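You operate a simulated robot arm through the tools that you are given. There is no shell and no other tool. Be economical: measure what you need, move in short steps, check, and stop when the job is done.

You run a simulated two-armed robot. Do the job below in one go: nothing can be reset, and whatever is moved stays where it is left.

## Task
Clamp and lock the pump, then take off its white cap and lid and draw the fan cover back.
Fine: cap in its rack, lid on the bench, cover left on its rails.
Where things are to end (x, y in the base frame): lid within 0.06 m of [0.47, 0.07].

It is judged by the outcome, as a careful person would: the job done as asked, and still so three seconds after it is handed in. It fails if anything else is knocked over, pushed out of place, dropped, spilled or broken. A push-on lid holds only when it is set on centred and level and pressed home; a screw cap is set on level and turned clockwise until tight.

## Robot
Two 6-joint arms with two-finger grippers on one trunk that stands fixed in place. Base frame: the origin is at the foot of the trunk, x ahead of it, y to its left, z up; the work surface is at about z = 0.8. Units: m, degrees, N and s.
The left shoulder is at [0.03, 0.178, 0.963], the right one opposite. With the tool pointing down near the work surface each hand reaches from about 0.42 to 0.84 m from the base axis, measured 20 degrees to its own side. Payload 2.54 kg a hand.
The TCP of each hand is the grasp point between the finger pads, 0.03 m short of the fingertips. In the tool frame z runs along the fingers and y along their closing line. Largest opening 0.116 m; the body of the gripper starts 0.095 m behind the TCP.
Orientation is told as [roll, pitch, yaw] about the base's x, y, z axes, in that order, counted from this pose: with the fingers straight down and closing along the base's y, the tool's x points along the base's -x, its y along +y and its z along -z.

## Interface
- The arms move only by the tool apply_moves. It takes "left_increments", "right_increments" or both (then of equal length, played together; a hand with none holds still); each is a list of rows, each a list of 7 numbers: the shift along the tool's x, y, z in m, then the turn, a rotation vector about the tool's x, y, z in degrees, then the gripper command, from -1 (shut) to 1 (fully open), values between in proportion. In form: [[x, y, z, wx, wy, wz, jaw], ...]. A call has 1 to 8 rows; each row shifts and turns the commanded pose from where the row before left it, along the tool's axes as they then stand. Each row takes 0.2 s and may step no farther than 0.05 m and 8.6 degrees from the row before; otherwise, or with a gripper value out of range, the whole call is refused. A pose out of reach is approached as far as the arm can. The call stops where the force on the tool passes 40 N (or 10 N more than at its start, if that is more) or the arm is blocked; 0.2 s more then pass. Each finger travels about 0.153 m/s and halts on what it meets, pressing with about 43 N; the grip force reading is that of the motor and also rises with nothing between the fingers. The clock runs only during rows and for 0.2 s after the last one: add rows that do not move to give the fingers time. It gives the time, the measured TCP pose, the force on the tool (base axes), the opening and the grip force at its end, in the units of the frame above (readings bear some noise), with the torque about the TCP (base axes, N m) and any sound that the robot's microphone picked up, and new pictures: "show" is both (left out), scene, wrist or none (wrist: the cameras of the hands that moved).
- Cameras (640 x 400 px; columns grow to the right, rows downward): "scene" is now at [0.0475, 0.0078, 1.682]; the picture's right is [0.10, -0.99, 0.00], its down [-0.77, -0.08, -0.63] and it looks along [0.63, 0.06, -0.78] (base axes); focal length 340 px, centre (320, 200). "left" rides on the left gripper at [0.069, 0.015, -0.122] in its tool frame; the picture's right is [-0.21, 0.98, 0.00], its down [-0.83, -0.18, -0.53] and it looks along [-0.52, -0.11, 0.85] (tool axes); focal length 251 px, centre (320, 200). "right" rides on the right gripper at [0.069, -0.015, -0.122] in its tool frame; the picture's right is [0.22, 0.98, 0.00], its down [-0.83, 0.18, -0.53] and it looks along [-0.52, 0.11, 0.85] (tool axes); focal length 251 px, centre (320, 200). There is no depth. A picture from a camera that has moved, and an enlarged one, comes with that camera's place and axes in the base frame and with its lens.
- move_column(by): slides the trunk up (or, below 0, down) by that many m; the arms and the scene camera ride with it, the base frame stays. It gives what a move gives, with no picture.
- pan_tilt(pan, tilt): turns the head with the scene camera to pan (to the left, within 143 degrees either way) and tilt (down, from -29 to 69), counted from straight ahead of the robot. It gives what a move gives, and a new picture of the scene camera.
- enlarge(camera, box): a new picture of the part [left, top, right, bottom] of that camera's present view, enlarged. The clock stands still meanwhile.
- hand_in(): hands the job in; it is judged then, once.

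Work in short steps. Places have to be worked out from the pictures, the camera data and where the tool is seen: move nearer, look again, correct. Check each grasp and each placing, and mend what went wrong. You have 120 turns and 200 pictures in all, those below and enlarged ones among them. Open the grippers and draw the arms clear of the work before you hand the job in, unless the task says otherwise; then end with one line.

The tools are called after "Emit:" as name(argument=value, ...) on one line, values as JSON. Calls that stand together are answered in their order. apply_moves: Moves the arms, as the interface text tells. Its arguments: {"type":"object","properties":{"left_increments":{"type":"array"},"right_increments":{"type":"array"},"show":{"type":"string","enum":["both","scene","wrist","none"]}},"required":[]} The other tools are called the same way: move_column (by) slides the trunk up or down; pan_tilt (pan, tilt) turns the head that bears the scene camera; enlarge (camera, box) takes an enlarged picture of a part of a camera's view; hand_in () hands the job in.

At the start:

```text
time: 0.0
left_eef_pos: [0.5102, 0.167, 1.1432]
left_ee_rot: [0.0, 0.0, 0.1]
left_ft_force: [-0.6, 0.3, 0.1]
left_torque: [-0.02, 0.02, -0.02]
left_width: 0.116
left_finger_force: 0.1
right_eef_pos: [0.4526, -0.2499, 1.1427]
right_ee_rot: [0.0, 0.0, 0.0]
right_ft_force: [-0.2, 0.5, 0.0]
right_torque: [-0.03, 0.02, -0.02]
right_width: 0.1157
right_finger_force: 0.0
trunk travel left (down, up): [-0.175, 0.365]
head pan, tilt: [5.8, 51.0]
```

scene: 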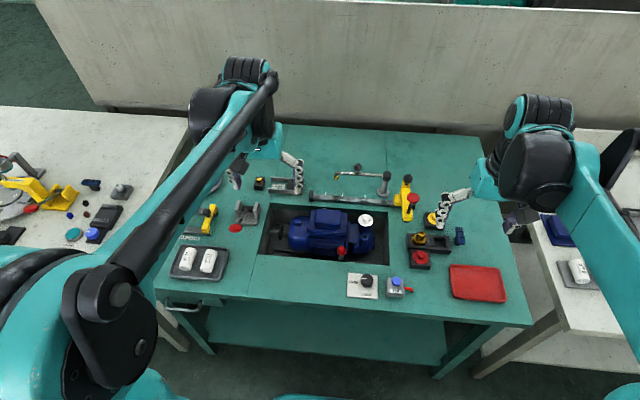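
right: 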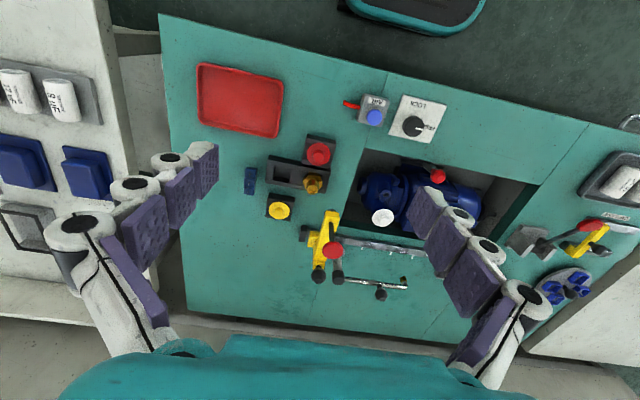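
left: 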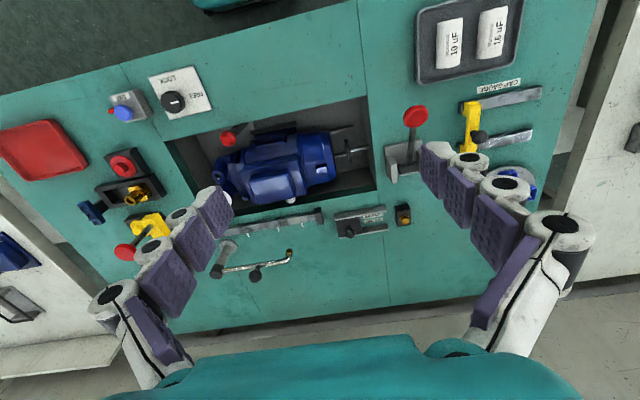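

I start by enlarging the parts of the scene to identify clamp, lock, cap, lid, cover and rack.

Emit:
enlarge(camera="scene", box=[240, 160, 440, 310])

Emit:
enlarge(camera="left", box=[80, 50, 420, 280])

Emit:
enlarge(camera="right", box=[240, 80, 560, 310])

Emit:
enlarge(camera="scene", box=[150, 160, 310, 290])

Emit:
enlarge(camera="scene", box=[370, 160, 530, 310])

```text
2.67 times, centred on (340, 235) of scene
camera zoom: at [0.0475, 0.0078, 1.682], right [0.1, -0.99, 0.0], down [-0.77, -0.08, -0.63], along [0.63, 0.06, -0.78], focal length 907 px, centre (267, 107)
```

zoom: 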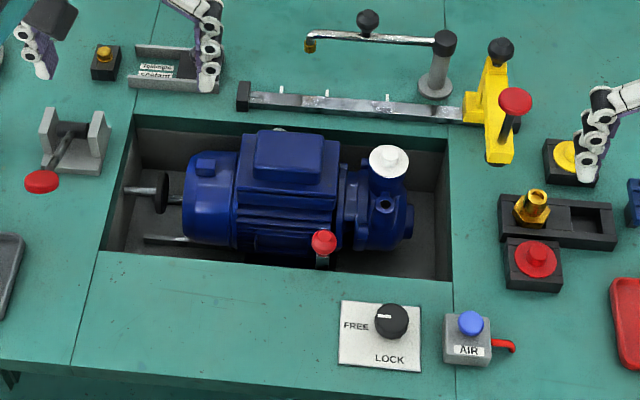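

```text
1.74 times, centred on (250, 165) of left
camera zoom: at [0.4403, 0.1815, 1.2654], right [0.21, 0.98, 0.0], down [0.83, -0.18, 0.53], along [0.52, -0.11, -0.85], focal length 437 px, centre (442, 261)
```

zoom: 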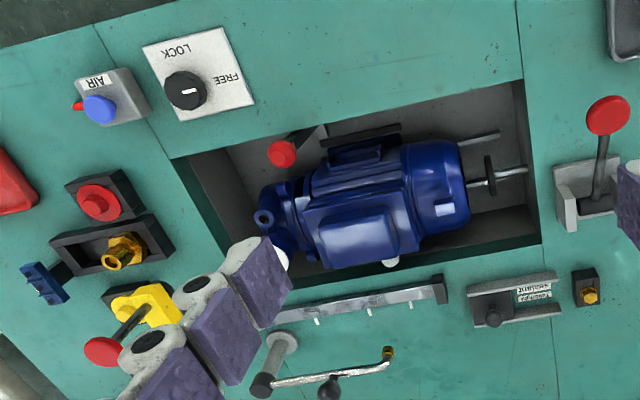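

```text
1.74 times, centred on (400, 195) of right
camera zoom: at [0.3827, -0.266, 1.2638], right [-0.22, 0.98, 0.0], down [0.83, 0.18, 0.53], along [0.52, 0.11, -0.85], focal length 437 px, centre (181, 209)
```

zoom: 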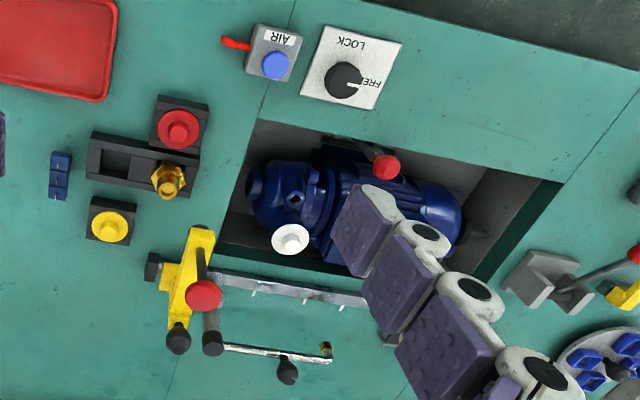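

```text
3.08 times, centred on (230, 225) of scene
camera zoom: at [0.0475, 0.0078, 1.682], right [0.1, -0.99, 0.0], down [-0.77, -0.08, -0.63], along [0.63, 0.06, -0.78], focal length 1047 px, centre (597, 123)
```

zoom: 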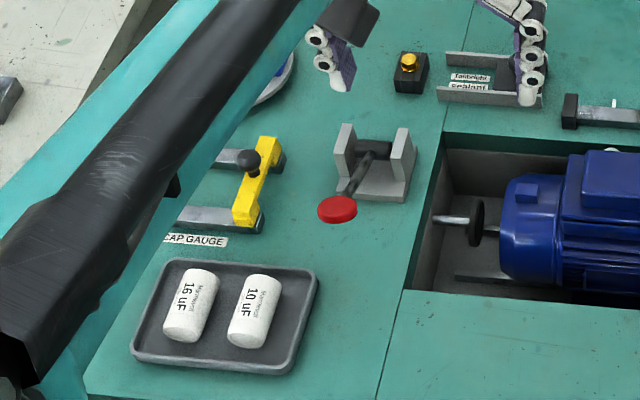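

```text
2.67 times, centred on (450, 235) of scene
camera zoom: at [0.0475, 0.0078, 1.682], right [0.1, -0.99, 0.0], down [-0.77, -0.08, -0.63], along [0.63, 0.06, -0.78], focal length 907 px, centre (-27, 107)
```

zoom: 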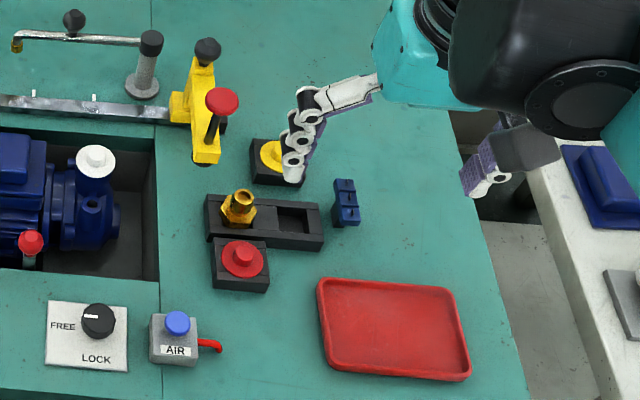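

Next I bring both hands lower for closer wrist views, staying well above everything.

Emit:
apply_moves(left_increments=[[0.015, 0.02, 0.03, 0, 0, 0, 1], [0.015, 0.02, 0.03, 0, 0, 0, 1], [0.015, 0.02, 0.03, 0, 0, 0, 1], [0.015, 0.02, 0.03, 0, 0, 0, 1]], right_increments=[[-0.005, -0.005, 0.03, 0, 0, 0, 1], [-0.005, -0.005, 0.03, 0, 0, 0, 1], [-0.005, -0.005, 0.03, 0, 0, 0, 1], [-0.005, -0.005, 0.03, 0, 0, 0, 1]])

```text
time: 1.0
left_eef_pos: [0.4505, 0.2488, 1.0229]
left_ee_rot: [-0.1, 0.0, 0.0]
left_ft_force: [0.4, -0.2, 0.0]
left_torque: [-0.02, 0.0, 0.0]
left_width: 0.116
left_finger_force: 0.1
right_eef_pos: [0.4731, -0.2689, 1.0215]
right_ee_rot: [-0.1, 0.0, 0.0]
right_ft_force: [0.5, 0.2, 0.1]
right_torque: [-0.02, -0.02, 0.0]
right_width: 0.1161
right_finger_force: 0.0
trunk travel left (down, up): [-0.175, 0.365]
head pan, tilt: [5.8, 51.0]
camera scene: at [0.0487, 0.0081, 1.6819], right [0.1, -0.99, 0.0], down [-0.77, -0.08, -0.63], along [0.63, 0.06, -0.78], focal length 340 px, centre (320, 200)
camera right: at [0.4037, -0.2848, 1.1433], right [-0.22, 0.98, 0.0], down [0.83, 0.18, 0.53], along [0.52, 0.11, -0.85], focal length 251 px, centre (320, 200)
camera left: at [0.3813, 0.2635, 1.1449], right [0.21, 0.98, 0.0], down [0.83, -0.18, 0.53], along [0.52, -0.11, -0.85], focal length 251 px, centre (320, 200)
```

scene: 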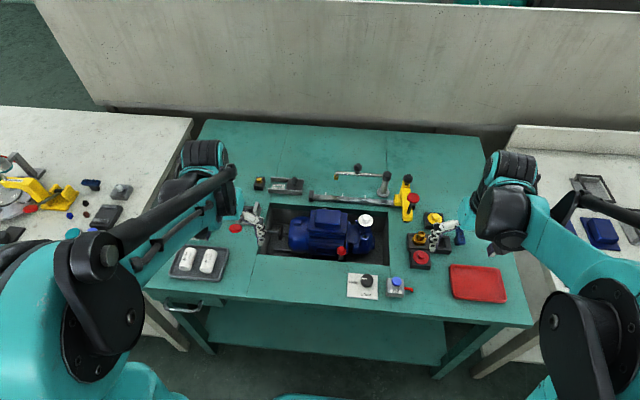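
right: 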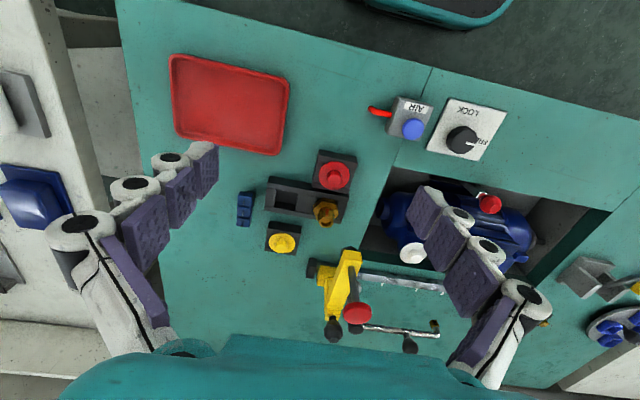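
left: 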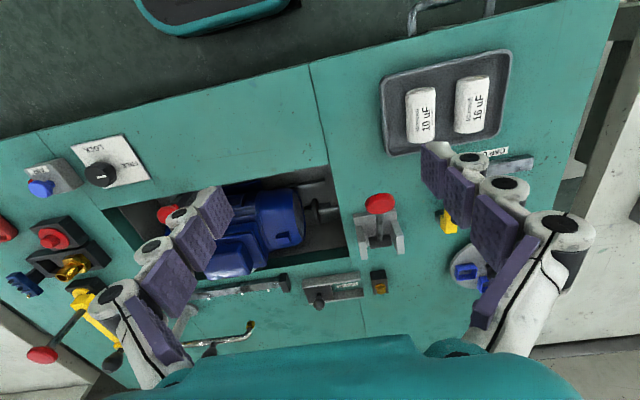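

I enlarge the clearer views.

Emit:
enlarge(camera="right", box=[220, 130, 460, 360])

Emit:
enlarge(camera="left", box=[190, 160, 430, 320])

Emit:
enlarge(camera="scene", box=[260, 195, 390, 275])

```text
1.74 times, centred on (340, 245) of right
camera zoom: at [0.4037, -0.2848, 1.1433], right [-0.22, 0.98, 0.0], down [0.83, 0.18, 0.53], along [0.52, 0.11, -0.85], focal length 437 px, centre (285, 122)
```

zoom: 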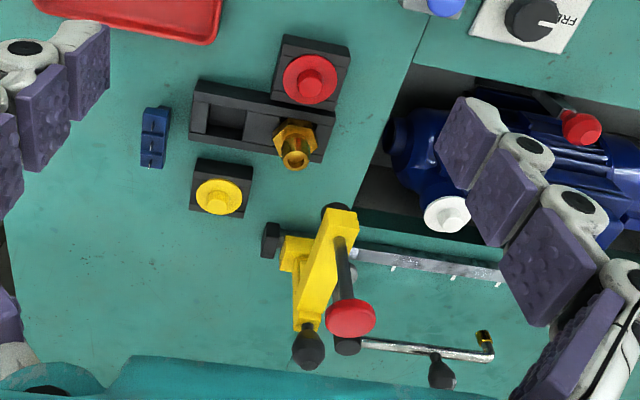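

```text
2.50 times, centred on (310, 240) of left
camera zoom: at [0.3813, 0.2635, 1.1449], right [0.21, 0.98, 0.0], down [0.83, -0.18, 0.53], along [0.52, -0.11, -0.85], focal length 629 px, centre (345, 100)
```

zoom: 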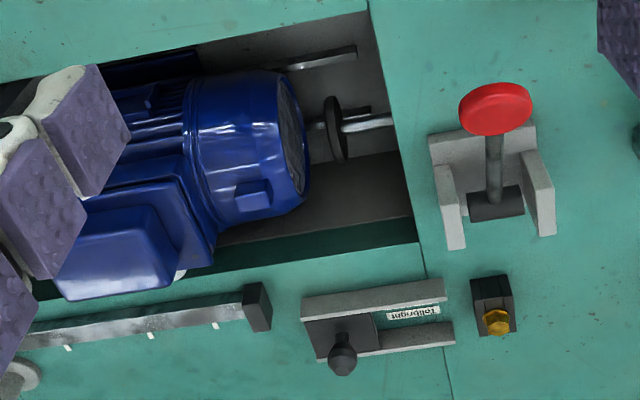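

```text
4.92 times, centred on (325, 235) of scene
camera zoom: at [0.0487, 0.0081, 1.6819], right [0.1, -0.99, 0.0], down [-0.77, -0.08, -0.63], along [0.63, 0.06, -0.78], focal length 1674 px, centre (295, 28)
```

zoom: 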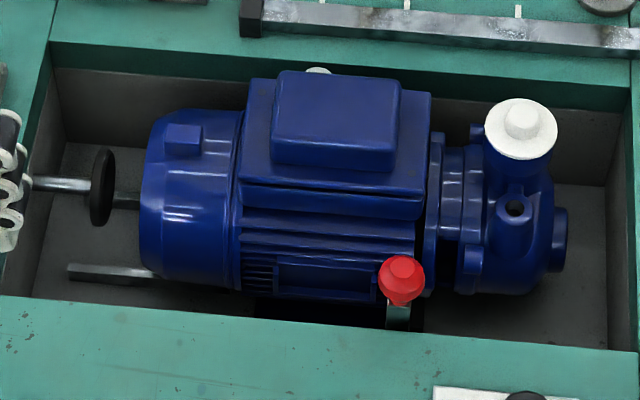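

Both hands closer: left to view the cover end of the pit, right to view the racks.

Emit:
apply_moves(left_increments=[[-0.0175, -0.0125, 0.0225, 0, 0, 0, 1], [-0.0175, -0.0125, 0.0225, 0, 0, 0, 1], [-0.0175, -0.0125, 0.0225, 0, 0, 0, 1], [-0.0175, -0.0125, 0.0225, 0, 0, 0, 1]], right_increments=[[-0.018, 0.005, 0.0175, 0, 0, 0, 1], [-0.018, 0.005, 0.0175, 0, 0, 0, 1], [-0.018, 0.005, 0.0175, 0, 0, 0, 1], [-0.018, 0.005, 0.0175, 0, 0, 0, 1]], show="wrist")

```text
time: 2.0
left_eef_pos: [0.522, 0.1981, 0.9329]
left_ee_rot: [0.0, 0.1, -0.1]
left_ft_force: [1.1, 0.3, -0.2]
left_torque: [-0.02, -0.03, 0.02]
left_width: 0.116
left_finger_force: 0.1
right_eef_pos: [0.5464, -0.2494, 0.9502]
right_ee_rot: [0.0, 0.2, 0.1]
right_ft_force: [-0.6, -0.4, -0.7]
right_torque: [0.0, 0.05, -0.01]
right_width: 0.1159
right_finger_force: 0.0
trunk travel left (down, up): [-0.175, 0.365]
head pan, tilt: [5.8, 51.0]
camera right: at [0.4764, -0.266, 1.0724], right [-0.22, 0.98, 0.0], down [0.83, 0.18, 0.53], along [0.52, 0.12, -0.85], focal length 251 px, centre (320, 200)
camera left: at [0.4525, 0.2126, 1.0552], right [0.21, 0.98, 0.0], down [0.83, -0.18, 0.53], along [0.52, -0.11, -0.85], focal length 251 px, centre (320, 200)
```

right: 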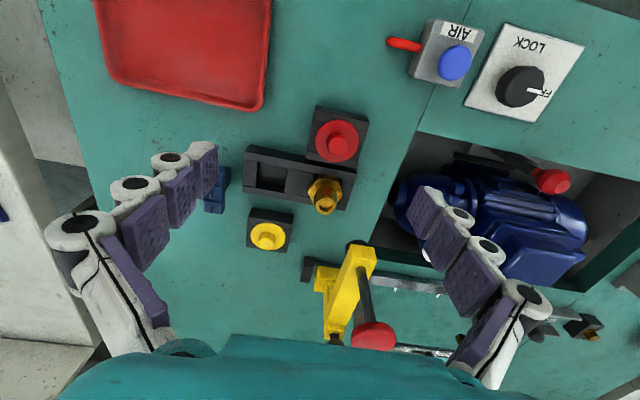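
left: 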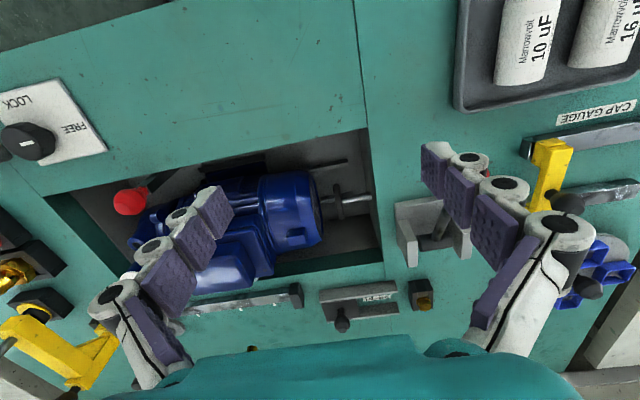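

Emit:
enlarge(camera="right", box=[230, 90, 390, 260])

Emit:
enlarge(camera="left", box=[230, 140, 390, 250])

Emit:
enlarge(camera="left", box=[290, 180, 450, 340])

Emit:
enlarge(camera="left", box=[50, 140, 230, 310])

```text
2.35 times, centred on (310, 175) of right
camera zoom: at [0.4764, -0.266, 1.0724], right [-0.22, 0.98, 0.0], down [0.83, 0.18, 0.53], along [0.52, 0.12, -0.85], focal length 592 px, centre (344, 259)
```

zoom: 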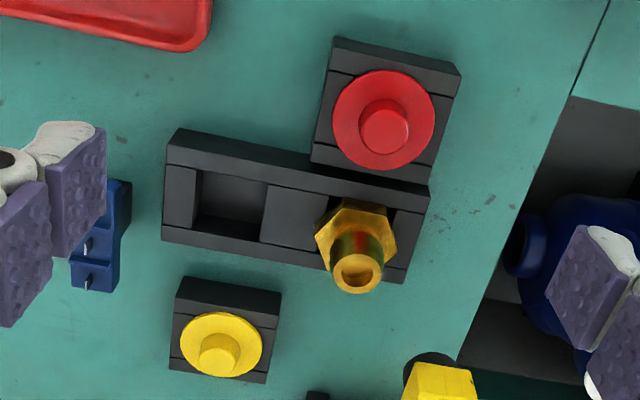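

```text
3.64 times, centred on (310, 195) of left
camera zoom: at [0.4525, 0.2126, 1.0552], right [0.21, 0.98, 0.0], down [0.83, -0.18, 0.53], along [0.52, -0.11, -0.85], focal length 914 px, centre (356, 218)
```

zoom: 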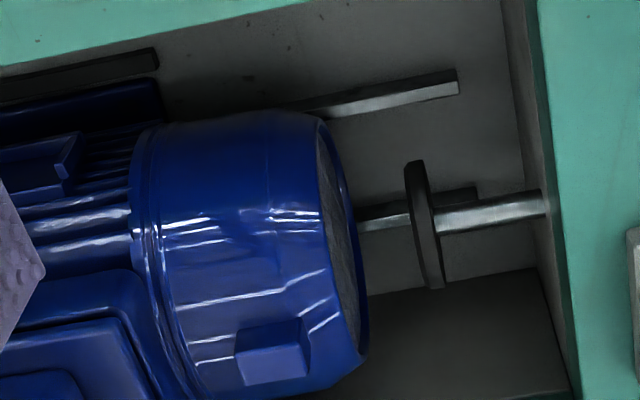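

```text
2.50 times, centred on (370, 260) of left
camera zoom: at [0.4525, 0.2126, 1.0552], right [0.21, 0.98, 0.0], down [0.83, -0.18, 0.53], along [0.52, -0.11, -0.85], focal length 629 px, centre (195, 50)
```

zoom: 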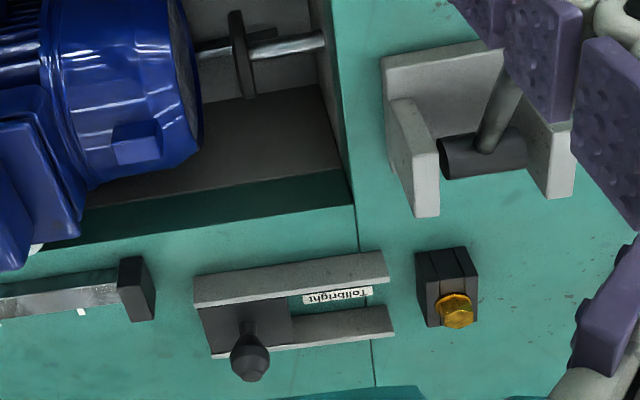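

```text
2.35 times, centred on (140, 225) of left
camera zoom: at [0.4525, 0.2126, 1.0552], right [0.21, 0.98, 0.0], down [0.83, -0.18, 0.53], along [0.52, -0.11, -0.85], focal length 592 px, centre (744, 141)
```

zoom: 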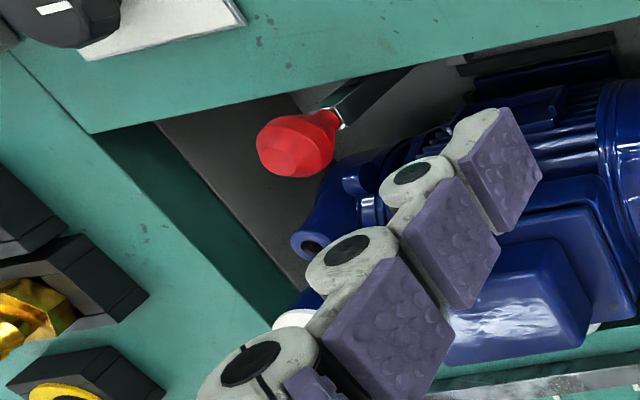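

I shift the left hand to look straight at the pump's front jaw/red lever region.

Emit:
apply_moves(left_increments=[[0.016, -0.035, 0, 0, 0, 0, 1], [0.016, -0.035, 0, 0, 0, 0, 1], [0.016, -0.035, 0, 0, 0, 0, 1], [0.016, -0.035, 0, 0, 0, 0, 1]], show="wrist")

Emit:
enlarge(camera="left", box=[160, 120, 480, 320])

Emit:
enlarge(camera="scene", box=[190, 160, 330, 260])

```text
time: 3.0
left_eef_pos: [0.4554, 0.0575, 0.9338]
left_ee_rot: [-0.1, 0.0, 0.2]
left_ft_force: [-0.8, -0.3, -1.0]
left_torque: [-0.01, 0.0, 0.01]
left_width: 0.1159
left_finger_force: 0.1
right_eef_pos: [0.5429, -0.2504, 0.9529]
right_ee_rot: [0.1, 0.0, -0.1]
right_ft_force: [-0.2, 0.0, 0.2]
right_torque: [0.01, 0.0, 0.0]
right_width: 0.116
right_finger_force: 0.0
trunk travel left (down, up): [-0.175, 0.365]
head pan, tilt: [5.8, 51.0]
camera left: at [0.3861, 0.071, 1.0551], right [0.21, 0.98, 0.0], down [0.83, -0.18, 0.53], along [0.52, -0.11, -0.85], focal length 251 px, centre (320, 200)
```

left: 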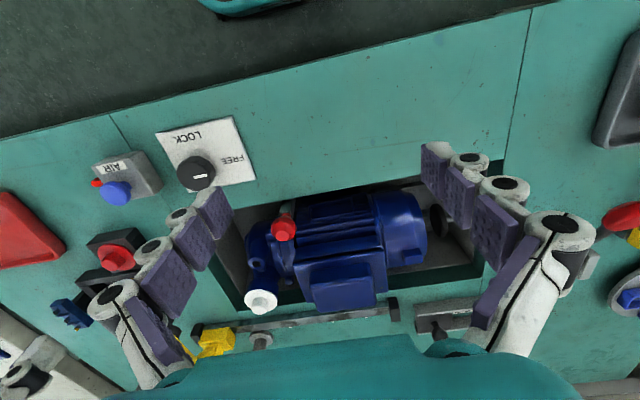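

```text
2.00 times, centred on (320, 220) of left
camera zoom: at [0.3861, 0.071, 1.0551], right [0.21, 0.98, 0.0], down [0.83, -0.18, 0.53], along [0.52, -0.11, -0.85], focal length 503 px, centre (320, 160)
```

zoom: 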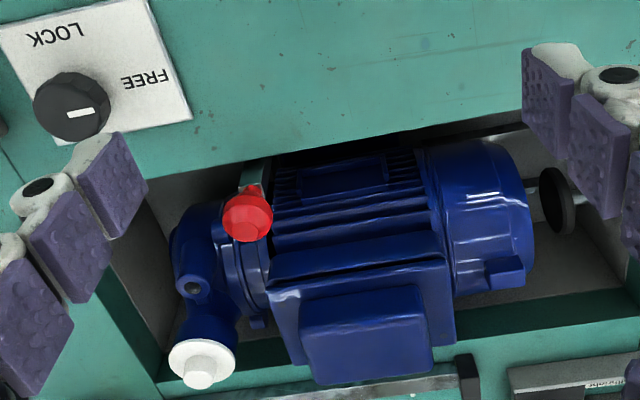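

```text
4.00 times, centred on (260, 210) of scene
camera zoom: at [0.047, 0.007, 1.682], right [0.1, -0.99, 0.0], down [-0.77, -0.08, -0.63], along [0.63, 0.06, -0.78], focal length 1360 px, centre (560, 160)
```

zoom: 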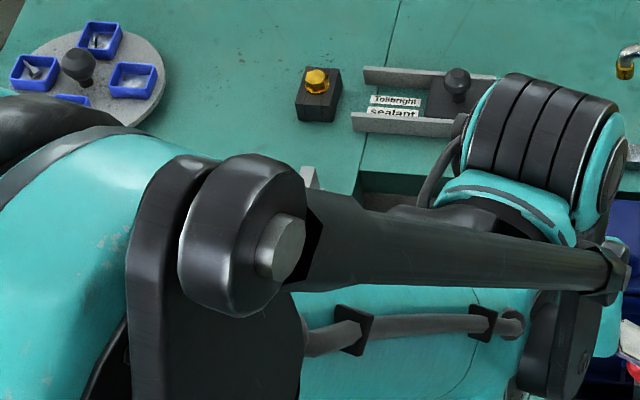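

Estimates: white cap ≈(.673,-.074,.83), lid top ≈(.67,.037,.826), red pit knob ≈(.55,-.005,.83). I move the left camera above the front gap of the pit to see what the red lever does.

Emit:
apply_moves(left_increments=[[-0.04, 0, -0.01, 0, 0, 0, 1], [-0.04, 0, -0.01, 0, 0, 0, 1], [-0.04, 0, 0, 0, 0, 0, 1], [-0.03, 0, 0, 0, 0, 0, 1]], show="wrist")

Emit:
enlarge(camera="left", box=[180, 0, 480, 200])

```text
time: 4.0
left_eef_pos: [0.6055, 0.0571, 0.9529]
left_ee_rot: [0.0, 0.0, 0.0]
left_ft_force: [0.4, 0.8, 0.4]
left_torque: [0.0, 0.02, 0.01]
left_width: 0.116
left_finger_force: 0.0
right_eef_pos: [0.5449, -0.2509, 0.9527]
right_ee_rot: [0.0, 0.0, 0.0]
right_ft_force: [0.4, 0.0, 0.0]
right_torque: [0.01, 0.04, 0.03]
right_width: 0.116
right_finger_force: 0.1
trunk travel left (down, up): [-0.175, 0.365]
head pan, tilt: [5.8, 51.0]
camera left: at [0.5371, 0.0709, 1.0745], right [0.21, 0.98, 0.0], down [0.83, -0.18, 0.53], along [0.52, -0.11, -0.85], focal length 251 px, centre (320, 200)
```

left: 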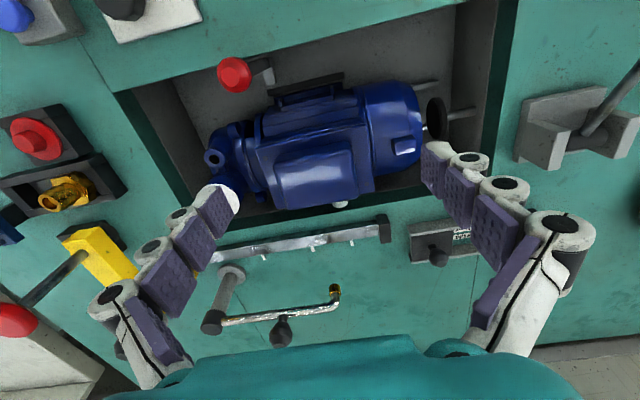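

```text
2.00 times, centred on (330, 100) of left
camera zoom: at [0.5371, 0.0709, 1.0745], right [0.21, 0.98, 0.0], down [0.83, -0.18, 0.53], along [0.52, -0.11, -0.85], focal length 503 px, centre (300, 400)
```

zoom: 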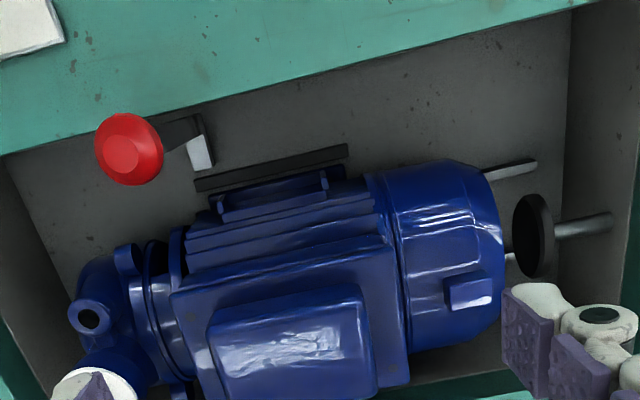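

The red pit lever sits beside a jaw along the motor foot; I look at it more closely with the right hand, after moving the left hand aside.

Emit:
apply_moves(left_increments=[[0.03, 0.045, 0, 0, 0, 0, 1], [0.03, 0.045, 0, 0, 0, 0, 1], [0.03, 0.045, 0, 0, 0, 0, 1], [0.03, 0.045, 0, 0, 0, 0, 1]], right_increments=[[0.0, 0, 0, 0, 0, 0, 1], [0.01, 0.05, 0, 0, 0, 0, 1], [0.01, 0.05, 0.02, 0, 0, 0, 1], [0.01, 0.05, 0.02, 0, 0, 0, 1]], show="wrist")

Emit:
enlarge(camera="right", box=[240, 40, 480, 220])

Emit:
enlarge(camera="left", box=[160, 120, 480, 320])

```text
refused: row 1 steps farther than a row can; nothing moved
```

```text
2.22 times, centred on (360, 130) of right
camera zoom: at [0.4752, -0.2659, 1.0731], right [-0.22, 0.98, 0.0], down [0.83, 0.18, 0.53], along [0.52, 0.11, -0.85], focal length 559 px, centre (231, 356)
```

zoom: 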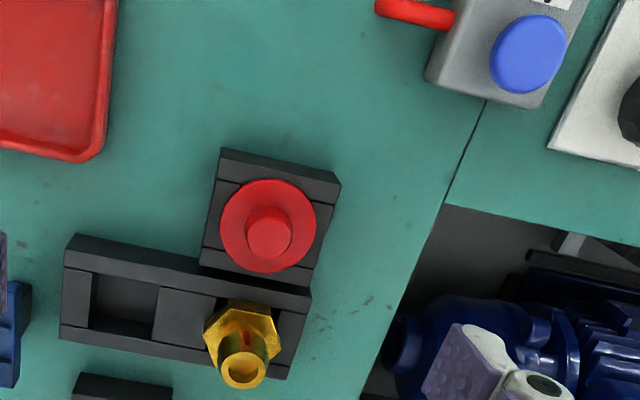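

```text
2.00 times, centred on (320, 220) of left
camera zoom: at [0.5371, 0.0709, 1.0745], right [0.21, 0.98, 0.0], down [0.83, -0.18, 0.53], along [0.52, -0.11, -0.85], focal length 503 px, centre (320, 160)
```

zoom: 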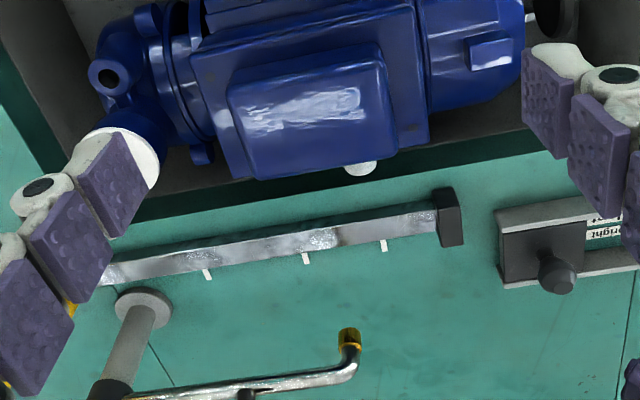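

The step limit is Euclidean; I retry with smaller steps.

Emit:
apply_moves(left_increments=[[0.025, 0.035, 0, 0, 0, 0, 1], [0.025, 0.035, 0, 0, 0, 0, 1], [0.025, 0.035, 0, 0, 0, 0, 1], [0.025, 0.035, 0, 0, 0, 0, 1], [0, 0, 0, 0, 0, 0, 1]], right_increments=[[0.0, 0, 0, 0, 0, 0, 1], [0.01, 0.045, 0, 0, 0, 0, 1], [0.01, 0.045, 0.01, 0, 0, 0, 1], [0.01, 0.045, 0.015, 0, 0, 0, 1], [0.0, 0.03, 0.015, 0, 0, 0, 1]], show="wrist")

Emit:
enlarge(camera="right", box=[200, 40, 500, 240])

```text
time: 5.2
left_eef_pos: [0.5055, 0.1984, 0.9539]
left_ee_rot: [-0.1, 0.1, 0.0]
left_ft_force: [0.9, -0.3, 0.4]
left_torque: [-0.02, 0.0, -0.02]
left_width: 0.1161
left_finger_force: 0.0
right_eef_pos: [0.515, -0.0857, 0.9106]
right_ee_rot: [0.0, -0.1, 0.0]
right_ft_force: [0.5, -0.1, -0.3]
right_torque: [0.01, 0.05, 0.01]
right_width: 0.116
right_finger_force: 0.0
trunk travel left (down, up): [-0.175, 0.365]
head pan, tilt: [5.8, 51.0]
camera right: at [0.4458, -0.1013, 1.0321], right [-0.21, 0.98, 0.0], down [0.83, 0.18, 0.53], along [0.52, 0.11, -0.85], focal length 251 px, centre (320, 200)
camera left: at [0.4363, 0.2124, 1.0754], right [0.21, 0.98, 0.0], down [0.83, -0.18, 0.53], along [0.52, -0.11, -0.85], focal length 251 px, centre (320, 200)
```

right: 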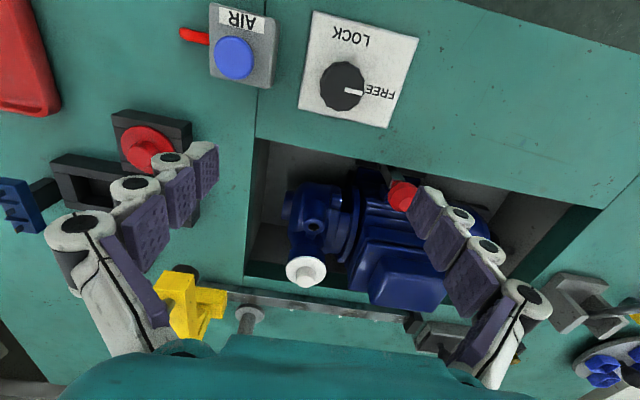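
left: 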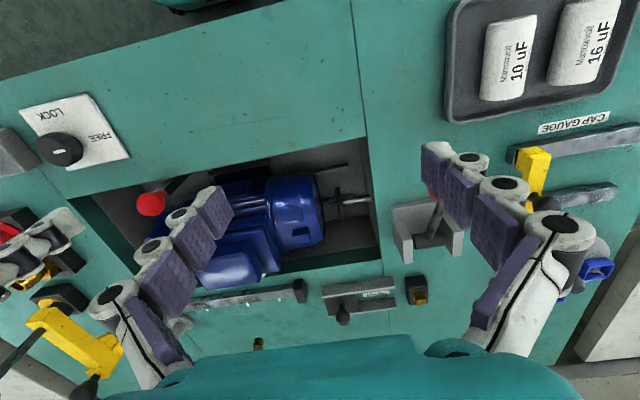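

```text
2.00 times, centred on (350, 140) of right
camera zoom: at [0.4458, -0.1013, 1.0321], right [-0.21, 0.98, 0.0], down [0.83, 0.18, 0.53], along [0.52, 0.11, -0.85], focal length 503 px, centre (260, 320)
```

zoom: 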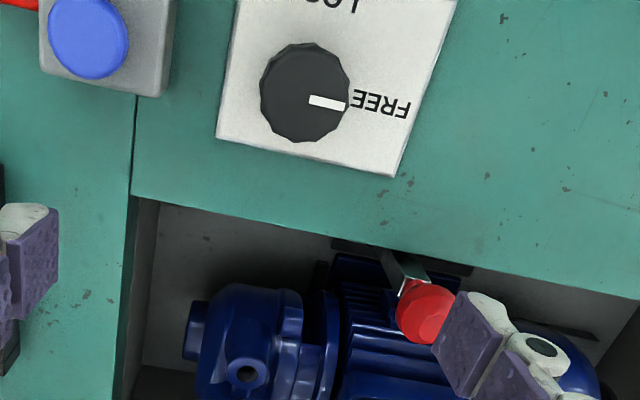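

I yaw the left hand so its camera looks along -y down the front gap of the pit; retreat the right hand a bit.

Emit:
apply_moves(left_increments=[[0, 0, -0.02, 0, 0, 8.5, 1], [0, 0, 0, 0, 0, 8.5, 1], [0, 0, 0, 0, 0, 8.5, 1], [0, 0, 0, 0, 0, 8.5, 1], [0, 0, 0, 0, 0, 8.5, 1], [0, 0, 0, 0, 0, 8.5, 1], [0, 0, 0, 0, 0, 8.5, 1], [0, 0, 0, 0, 0, 8.5, 1]], right_increments=[[0, -0.04, -0.01, 0, 0, 0, 1], [0, -0.04, -0.01, 0, 0, 0, 1], [0, -0.04, -0.01, 0, 0, 0, 1], [0, -0.04, 0, 0, 0, 0, 1], [0, 0, 0, 0, 0, 0, 1], [0, 0, 0, 0, 0, 0, 1], [0, 0, 0, 0, 0, 0, 1], [0, 0, 0, 0, 0, 0, 1]], show="none")

Emit:
apply_moves(left_increments=[[0, 0, 0, 0, 0, 8.5, 1], [0, 0, 0, 0, 0, 8.5, 1], [0, 0, 0, 0, 0, 4.8, 1], [0.03, 0.03, 0, 0, 0, 0, 1], [0.03, 0.03, 0, 0, 0, 0, 1]], show="wrist")

```text
time: 7.0
left_eef_pos: [0.5047, 0.196, 0.974]
left_ee_rot: [0.0, 0.0, -68.1]
left_ft_force: [-0.1, 0.8, 0.7]
left_torque: [-0.02, 0.02, 0.02]
left_width: 0.1161
left_finger_force: 0.1
right_eef_pos: [0.514, -0.2442, 0.9431]
right_ee_rot: [0.0, 0.0, 0.0]
right_ft_force: [-0.2, -0.4, 0.0]
right_torque: [0.0, -0.04, -0.01]
right_width: 0.116
right_finger_force: 0.1
trunk travel left (down, up): [-0.175, 0.365]
head pan, tilt: [5.8, 51.0]
```

```text
time: 8.2
left_eef_pos: [0.5658, 0.258, 0.9726]
left_ee_rot: [0.0, 0.0, -89.8]
left_ft_force: [0.1, 0.6, 0.7]
left_torque: [-0.02, 0.0, 0.01]
left_width: 0.1162
left_finger_force: 0.0
right_eef_pos: [0.5161, -0.2444, 0.9417]
right_ee_rot: [0.0, 0.1, 0.0]
right_ft_force: [-0.1, -0.2, 0.3]
right_torque: [-0.01, -0.02, 0.02]
right_width: 0.1158
right_finger_force: 0.1
trunk travel left (down, up): [-0.175, 0.365]
head pan, tilt: [5.8, 51.0]
camera left: at [0.5814, 0.3261, 1.0945], right [0.98, -0.21, 0.0], down [-0.18, -0.83, 0.53], along [-0.11, -0.52, -0.85], focal length 251 px, centre (320, 200)
```

left: 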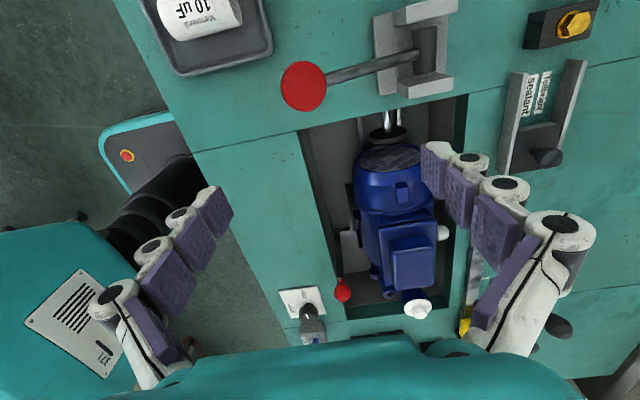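

Emit:
enlarge(camera="left", box=[270, 110, 470, 330])

Emit:
enlarge(camera="left", box=[270, 0, 470, 140])

```text
1.82 times, centred on (370, 220) of left
camera zoom: at [0.5814, 0.3261, 1.0945], right [0.98, -0.21, 0.0], down [-0.18, -0.83, 0.53], along [-0.11, -0.52, -0.85], focal length 457 px, centre (229, 164)
```

zoom: 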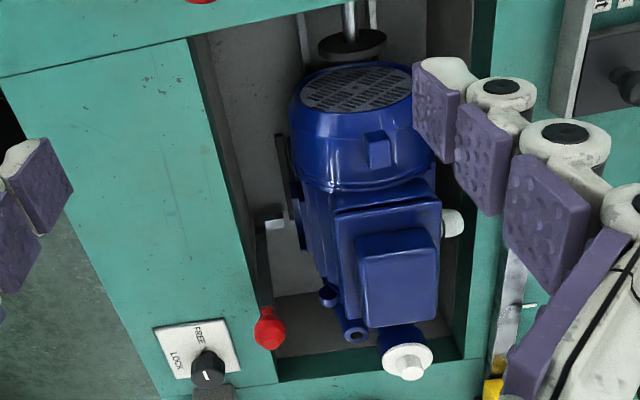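

```text
2.86 times, centred on (370, 70) of left
camera zoom: at [0.5814, 0.3261, 1.0945], right [0.98, -0.21, 0.0], down [-0.18, -0.83, 0.53], along [-0.11, -0.52, -0.85], focal length 718 px, centre (177, 571)
```

zoom: 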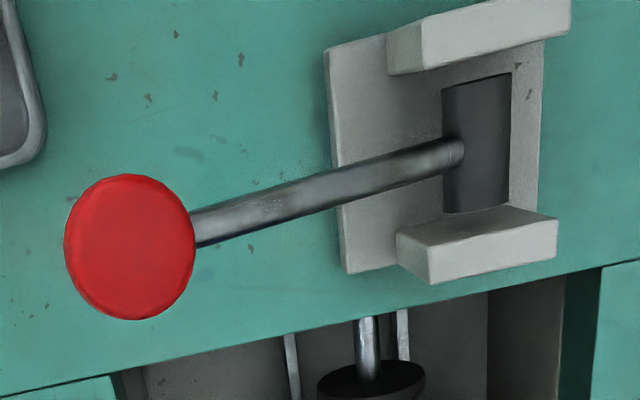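

I bring the left hand closer over the pit to see the red lever base (lever appears near-vertical, pivot at about (.566,-.005,.69)).

Emit:
apply_moves(left_increments=[[-0.045, 0, 0.015, 0, 0, 0, 1], [-0.045, 0, 0.015, 0, 0, 0, 1], [-0.045, 0, 0.015, 0, 0, 0, 1], [-0.04, 0, 0.015, 0, 0, 0, 1], [0, 0, 0, 0, 0, 0, 1]], show="wrist")

Emit:
enlarge(camera="left", box=[200, 90, 400, 240])

```text
time: 9.4
left_eef_pos: [0.565, 0.0821, 0.913]
left_ee_rot: [0.0, 0.0, -89.7]
left_ft_force: [0.1, 0.7, -0.9]
left_torque: [-0.01, -0.01, -0.04]
left_width: 0.1161
left_finger_force: 0.0
right_eef_pos: [0.5141, -0.2446, 0.9437]
right_ee_rot: [0.0, 0.0, 0.0]
right_ft_force: [-0.8, 0.1, 0.0]
right_torque: [-0.04, -0.01, 0.04]
right_width: 0.116
right_finger_force: 0.1
trunk travel left (down, up): [-0.175, 0.365]
head pan, tilt: [5.8, 51.0]
camera left: at [0.5808, 0.151, 1.0347], right [0.98, -0.21, 0.0], down [-0.18, -0.83, 0.53], along [-0.11, -0.52, -0.85], focal length 251 px, centre (320, 200)
```

left: 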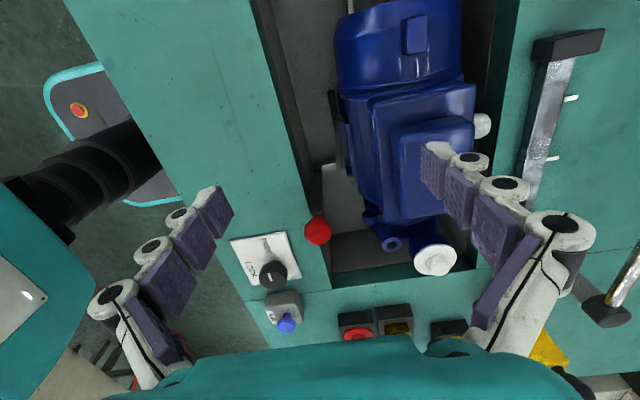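

```text
2.67 times, centred on (300, 165) of left
camera zoom: at [0.5808, 0.151, 1.0347], right [0.98, -0.21, 0.0], down [-0.18, -0.83, 0.53], along [-0.11, -0.52, -0.85], focal length 670 px, centre (373, 293)
```

zoom: 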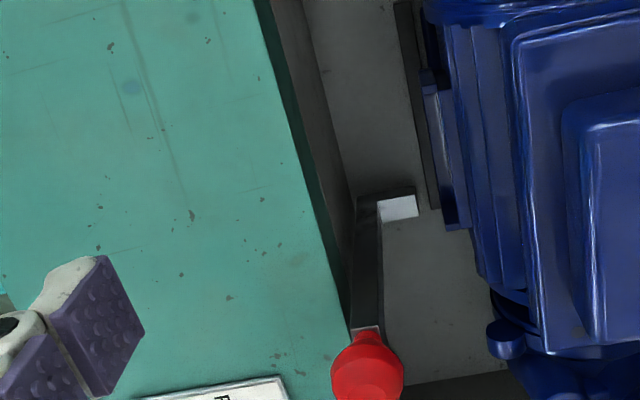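

The pit lever is a bell-crank with a foot pad facing the pump: the likely clamp. I clear the left hand and bring the right hand over the red knob.

Emit:
apply_moves(left_increments=[[0.04, 0, -0.02, 0, 0, 0, 1], [0.045, 0, -0.01, 0, 0, 0, 1], [0.045, 0, 0, 0, 0, 0, 1], [0.03, 0, 0, 0, 0, 0, 1], [0, 0, 0, 0, 0, 0, 1], [0, 0, 0, 0, 0, 0, 1], [0, 0, 0, 0, 0, 0, 1], [0, 0, 0, 0, 0, 0, 1]], right_increments=[[0, 0, 0, 0, 0, 0, 1], [0, 0, 0, 0, 0, 0, 1], [0, 0.04, 0, 0, 0, 0, 1], [-0.006, 0.04, 0, 0, 0, 0, 1], [-0.006, 0.04, 0, 0, 0, 0, 1], [-0.006, 0.04, 0, 0, 0, 0, 1], [-0.006, 0.04, 0.01, 0, 0, 0, 1], [-0.006, 0.038, 0.01, 0, 0, 0, 1]])

Emit:
enlarge(camera="right", box=[200, 40, 460, 260])

```text
time: 11.2
left_eef_pos: [0.5655, 0.2437, 0.9424]
left_ee_rot: [0.0, 0.0, -89.8]
left_ft_force: [-0.6, -0.4, -0.3]
left_torque: [-0.03, 0.01, 0.01]
left_width: 0.1158
left_finger_force: 0.2
right_eef_pos: [0.5436, -0.0055, 0.9209]
right_ee_rot: [-0.1, 0.0, 0.0]
right_ft_force: [0.1, -0.1, 0.7]
right_torque: [-0.04, 0.03, -0.02]
right_width: 0.1159
right_finger_force: 0.0
trunk travel left (down, up): [-0.175, 0.365]
head pan, tilt: [5.8, 51.0]
camera scene: at [0.0481, 0.0091, 1.6819], right [0.1, -0.99, 0.0], down [-0.77, -0.08, -0.63], along [0.63, 0.06, -0.78], focal length 340 px, centre (320, 200)
camera right: at [0.4741, -0.0222, 1.0433], right [-0.21, 0.98, 0.0], down [0.83, 0.18, 0.53], along [0.52, 0.11, -0.85], focal length 251 px, centre (320, 200)
camera left: at [0.5809, 0.3118, 1.0643], right [0.98, -0.21, 0.0], down [-0.18, -0.83, 0.53], along [-0.11, -0.52, -0.85], focal length 251 px, centre (320, 200)
```

scene: 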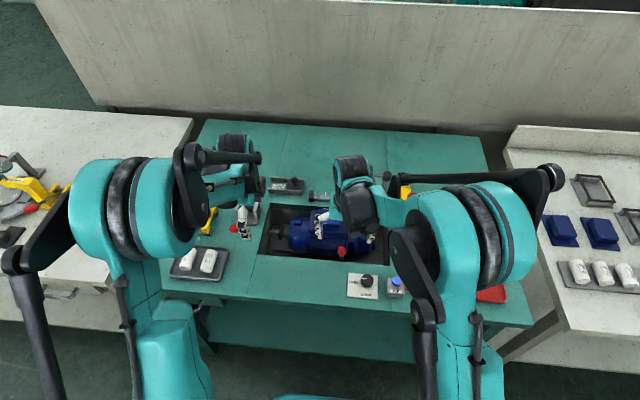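
right: 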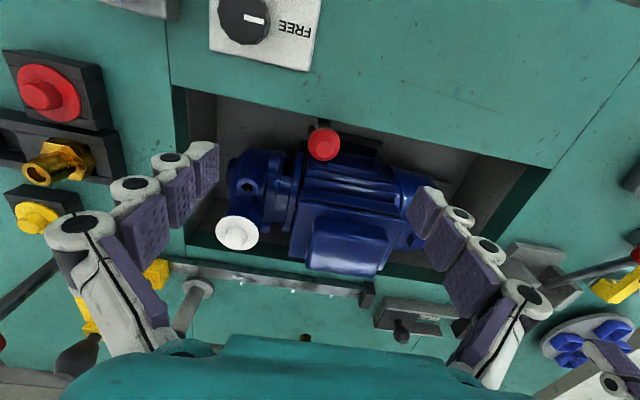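
left: 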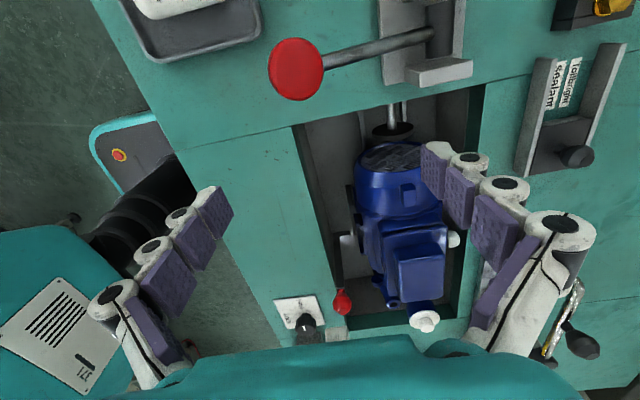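

```text
1.82 times, centred on (330, 150) of right
camera zoom: at [0.4741, -0.0222, 1.0433], right [-0.21, 0.98, 0.0], down [0.83, 0.18, 0.53], along [0.52, 0.11, -0.85], focal length 457 px, centre (302, 291)
```

zoom: 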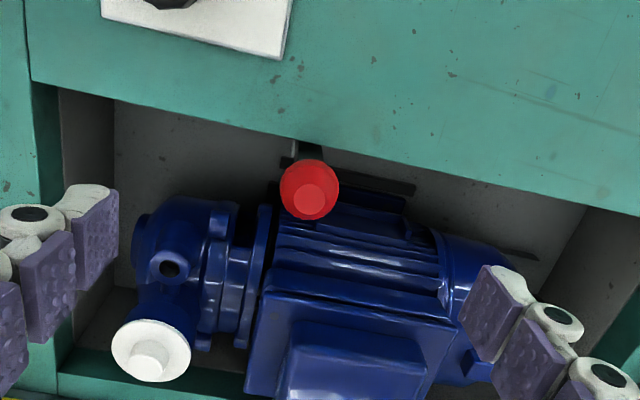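

The knob lies right under the TCP. I descend and close gently on it.

Emit:
apply_moves(right_increments=[[0, 0, 0.04, 0, 0, 0, 1], [0, 0, 0.037, 0, 0, 0, 0.5], [0, 0, 0, 0, 0, 0, 0], [0, 0, 0, 0, 0, 0, -1], [0, 0, 0, 0, 0, 0, -1]], show="wrist")

```text
time: 12.4
left_eef_pos: [0.5655, 0.2454, 0.9427]
left_ee_rot: [0.1, -0.2, -89.7]
left_ft_force: [0.9, 0.0, -0.7]
left_torque: [-0.02, -0.01, 0.01]
left_width: 0.1158
left_finger_force: 0.0
right_eef_pos: [0.5435, -0.0033, 0.8451]
right_ee_rot: [0.1, -0.1, 0.2]
right_ft_force: [0.0, 30.6, -1.6]
right_torque: [0.49, -0.25, 0.21]
right_width: 0.0263
right_finger_force: 44.9
trunk travel left (down, up): [-0.175, 0.365]
head pan, tilt: [5.8, 51.0]
camera right: at [0.4738, -0.0191, 0.9659], right [-0.22, 0.98, 0.0], down [0.83, 0.18, 0.53], along [0.52, 0.12, -0.85], focal length 251 px, centre (320, 200)
```

right: 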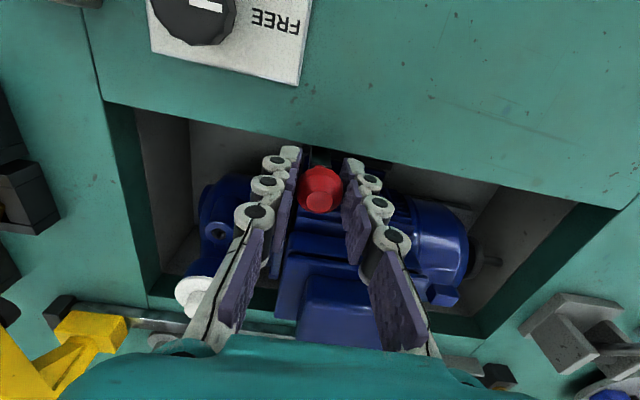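

Gripped the knob (26 mm). I relieve the side load and try moving it a little forward (+x, toward the pump).

Emit:
apply_moves(right_increments=[[0, 0.004, 0, 0, 0, 0, -1], [-0.008, 0, 0, 0, 0, 0, -1], [-0.008, 0, 0, 0, 0, 0, -1], [-0.008, 0, 0, 0, 0, 0, -1], [0, 0, 0, 0, 0, 0, -1]], show="wrist")

```text
time: 13.6
left_eef_pos: [0.567, 0.2446, 0.9414]
left_ee_rot: [-0.1, 0.0, -89.9]
left_ft_force: [0.7, -0.3, 0.7]
left_torque: [0.01, 0.0, 0.02]
left_width: 0.1157
left_finger_force: 0.0
right_eef_pos: [0.5685, -0.0037, 0.8438]
right_ee_rot: [-0.1, 0.1, 0.0]
right_ft_force: [1.7, 12.8, -10.1]
right_torque: [0.03, 0.28, -0.05]
right_width: 0.0266
right_finger_force: 45.0
trunk travel left (down, up): [-0.175, 0.365]
head pan, tilt: [5.8, 51.0]
camera right: at [0.499, -0.0184, 0.9661], right [-0.21, 0.98, 0.0], down [0.83, 0.18, 0.53], along [0.52, 0.11, -0.85], focal length 251 px, centre (320, 200)
```

right: 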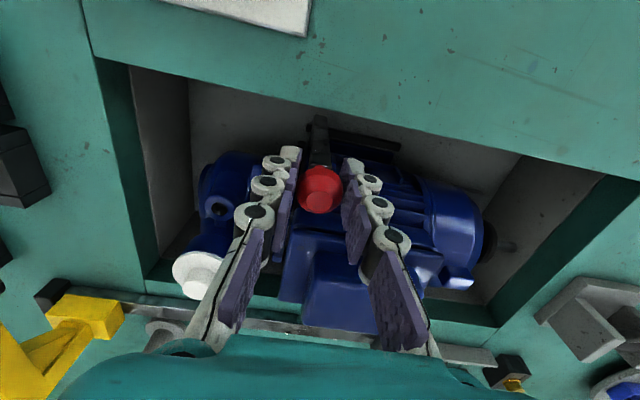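

The lever swings freely forward about a y axis. I continue along the arc until it meets resistance.

Emit:
apply_moves(right_increments=[[-0.008, 0.002, 0.002, 0, 0, 0, -1], [-0.008, 0, 0.002, 0, 0, 0, -1], [-0.008, 0, 0.003, 0, 0, 0, -1], [-0.008, 0, 0.003, 0, 0, 0, -1], [0, 0, 0, 0, 0, 0, -1]], show="wrist")

```text
time: 14.4
left_eef_pos: [0.5657, 0.2423, 0.9447]
left_ee_rot: [0.1, 0.1, -89.8]
left_ft_force: [-0.6, 0.1, -0.3]
left_torque: [-0.02, 0.01, 0.0]
left_width: 0.1161
left_finger_force: 0.1
right_eef_pos: [0.5846, -0.0028, 0.8436]
right_ee_rot: [-0.4, 0.7, 0.1]
right_ft_force: [-22.8, -5.7, 18.0]
right_torque: [0.02, 1.19, 0.08]
right_width: 0.0266
right_finger_force: 45.4
trunk travel left (down, up): [-0.175, 0.365]
head pan, tilt: [5.8, 51.0]
stopped in row 3 (right hand): the force on the tool passed its limit at 60 N (the readings are from after the stop); the commanded pose is now the measured one
camera right: at [0.5165, -0.018, 0.9642], right [-0.22, 0.98, 0.0], down [0.83, 0.19, 0.52], along [0.51, 0.11, -0.85], focal length 251 px, centre (320, 200)
```

right: 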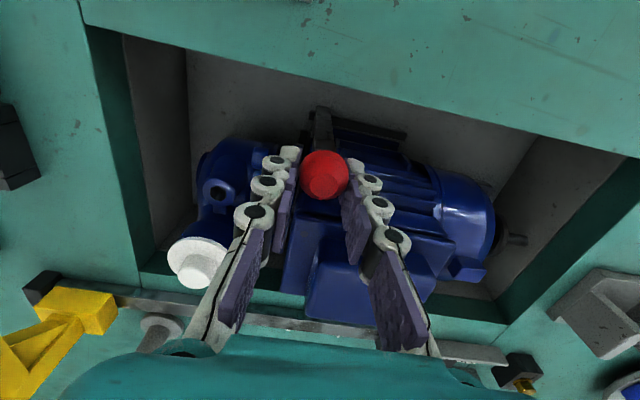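

Resistance after ~40 mm of travel. I release and rise to see whether the lever stays and where the foot sits.

Emit:
apply_moves(right_increments=[[0, 0, 0, 0, 0, 0, 0], [0, 0, -0.04, 0, 0, 0, 0.5], [0, 0, -0.05, 0, 0, 0, 1], [0.03, 0, 0, 0, 0, 0, 1]], show="wrist")

Emit:
enlarge(camera="right", box=[200, 40, 460, 260])

Emit:
enlarge(camera="left", box=[270, 110, 470, 330])

```text
time: 15.4
left_eef_pos: [0.5666, 0.2434, 0.9437]
left_ee_rot: [-0.1, 0.0, -89.6]
left_ft_force: [-0.7, -0.6, 0.1]
left_torque: [-0.03, -0.02, -0.01]
left_width: 0.1159
left_finger_force: 0.0
right_eef_pos: [0.5587, -0.0018, 0.9298]
right_ee_rot: [-0.3, 0.3, 0.1]
right_ft_force: [-0.3, -0.2, 0.6]
right_torque: [0.01, -0.05, 0.03]
right_width: 0.1162
right_finger_force: 0.1
trunk travel left (down, up): [-0.175, 0.365]
head pan, tilt: [5.8, 51.0]
camera right: at [0.4897, -0.0176, 1.0518], right [-0.22, 0.98, 0.0], down [0.83, 0.18, 0.53], along [0.52, 0.11, -0.85], focal length 251 px, centre (320, 200)
```

right: 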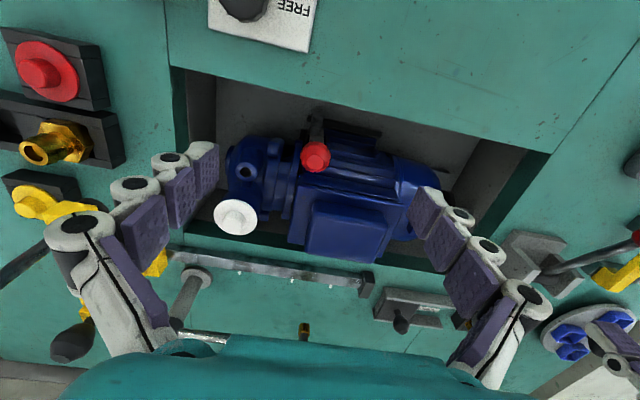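

```text
1.82 times, centred on (330, 150) of right
camera zoom: at [0.4897, -0.0176, 1.0518], right [-0.22, 0.98, 0.0], down [0.83, 0.18, 0.53], along [0.52, 0.11, -0.85], focal length 457 px, centre (302, 291)
```

zoom: 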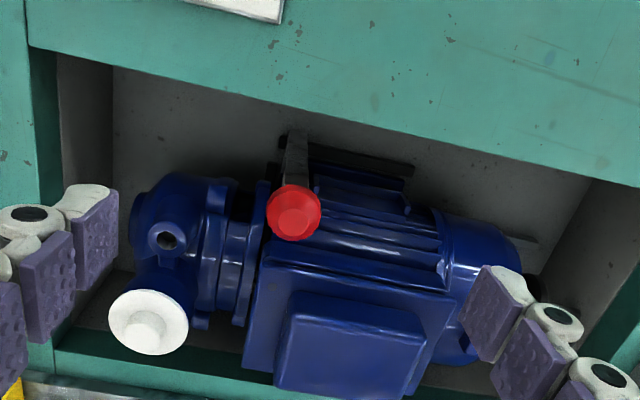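

```text
1.82 times, centred on (370, 220) of left
camera zoom: at [0.5804, 0.3113, 1.0653], right [0.98, -0.21, 0.0], down [-0.18, -0.83, 0.53], along [-0.11, -0.52, -0.85], focal length 457 px, centre (229, 164)
```

zoom: 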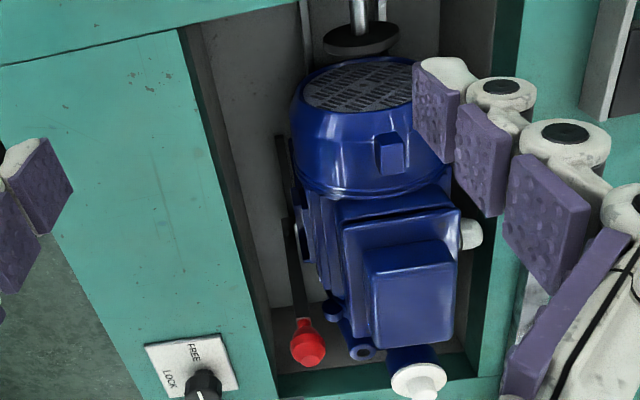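

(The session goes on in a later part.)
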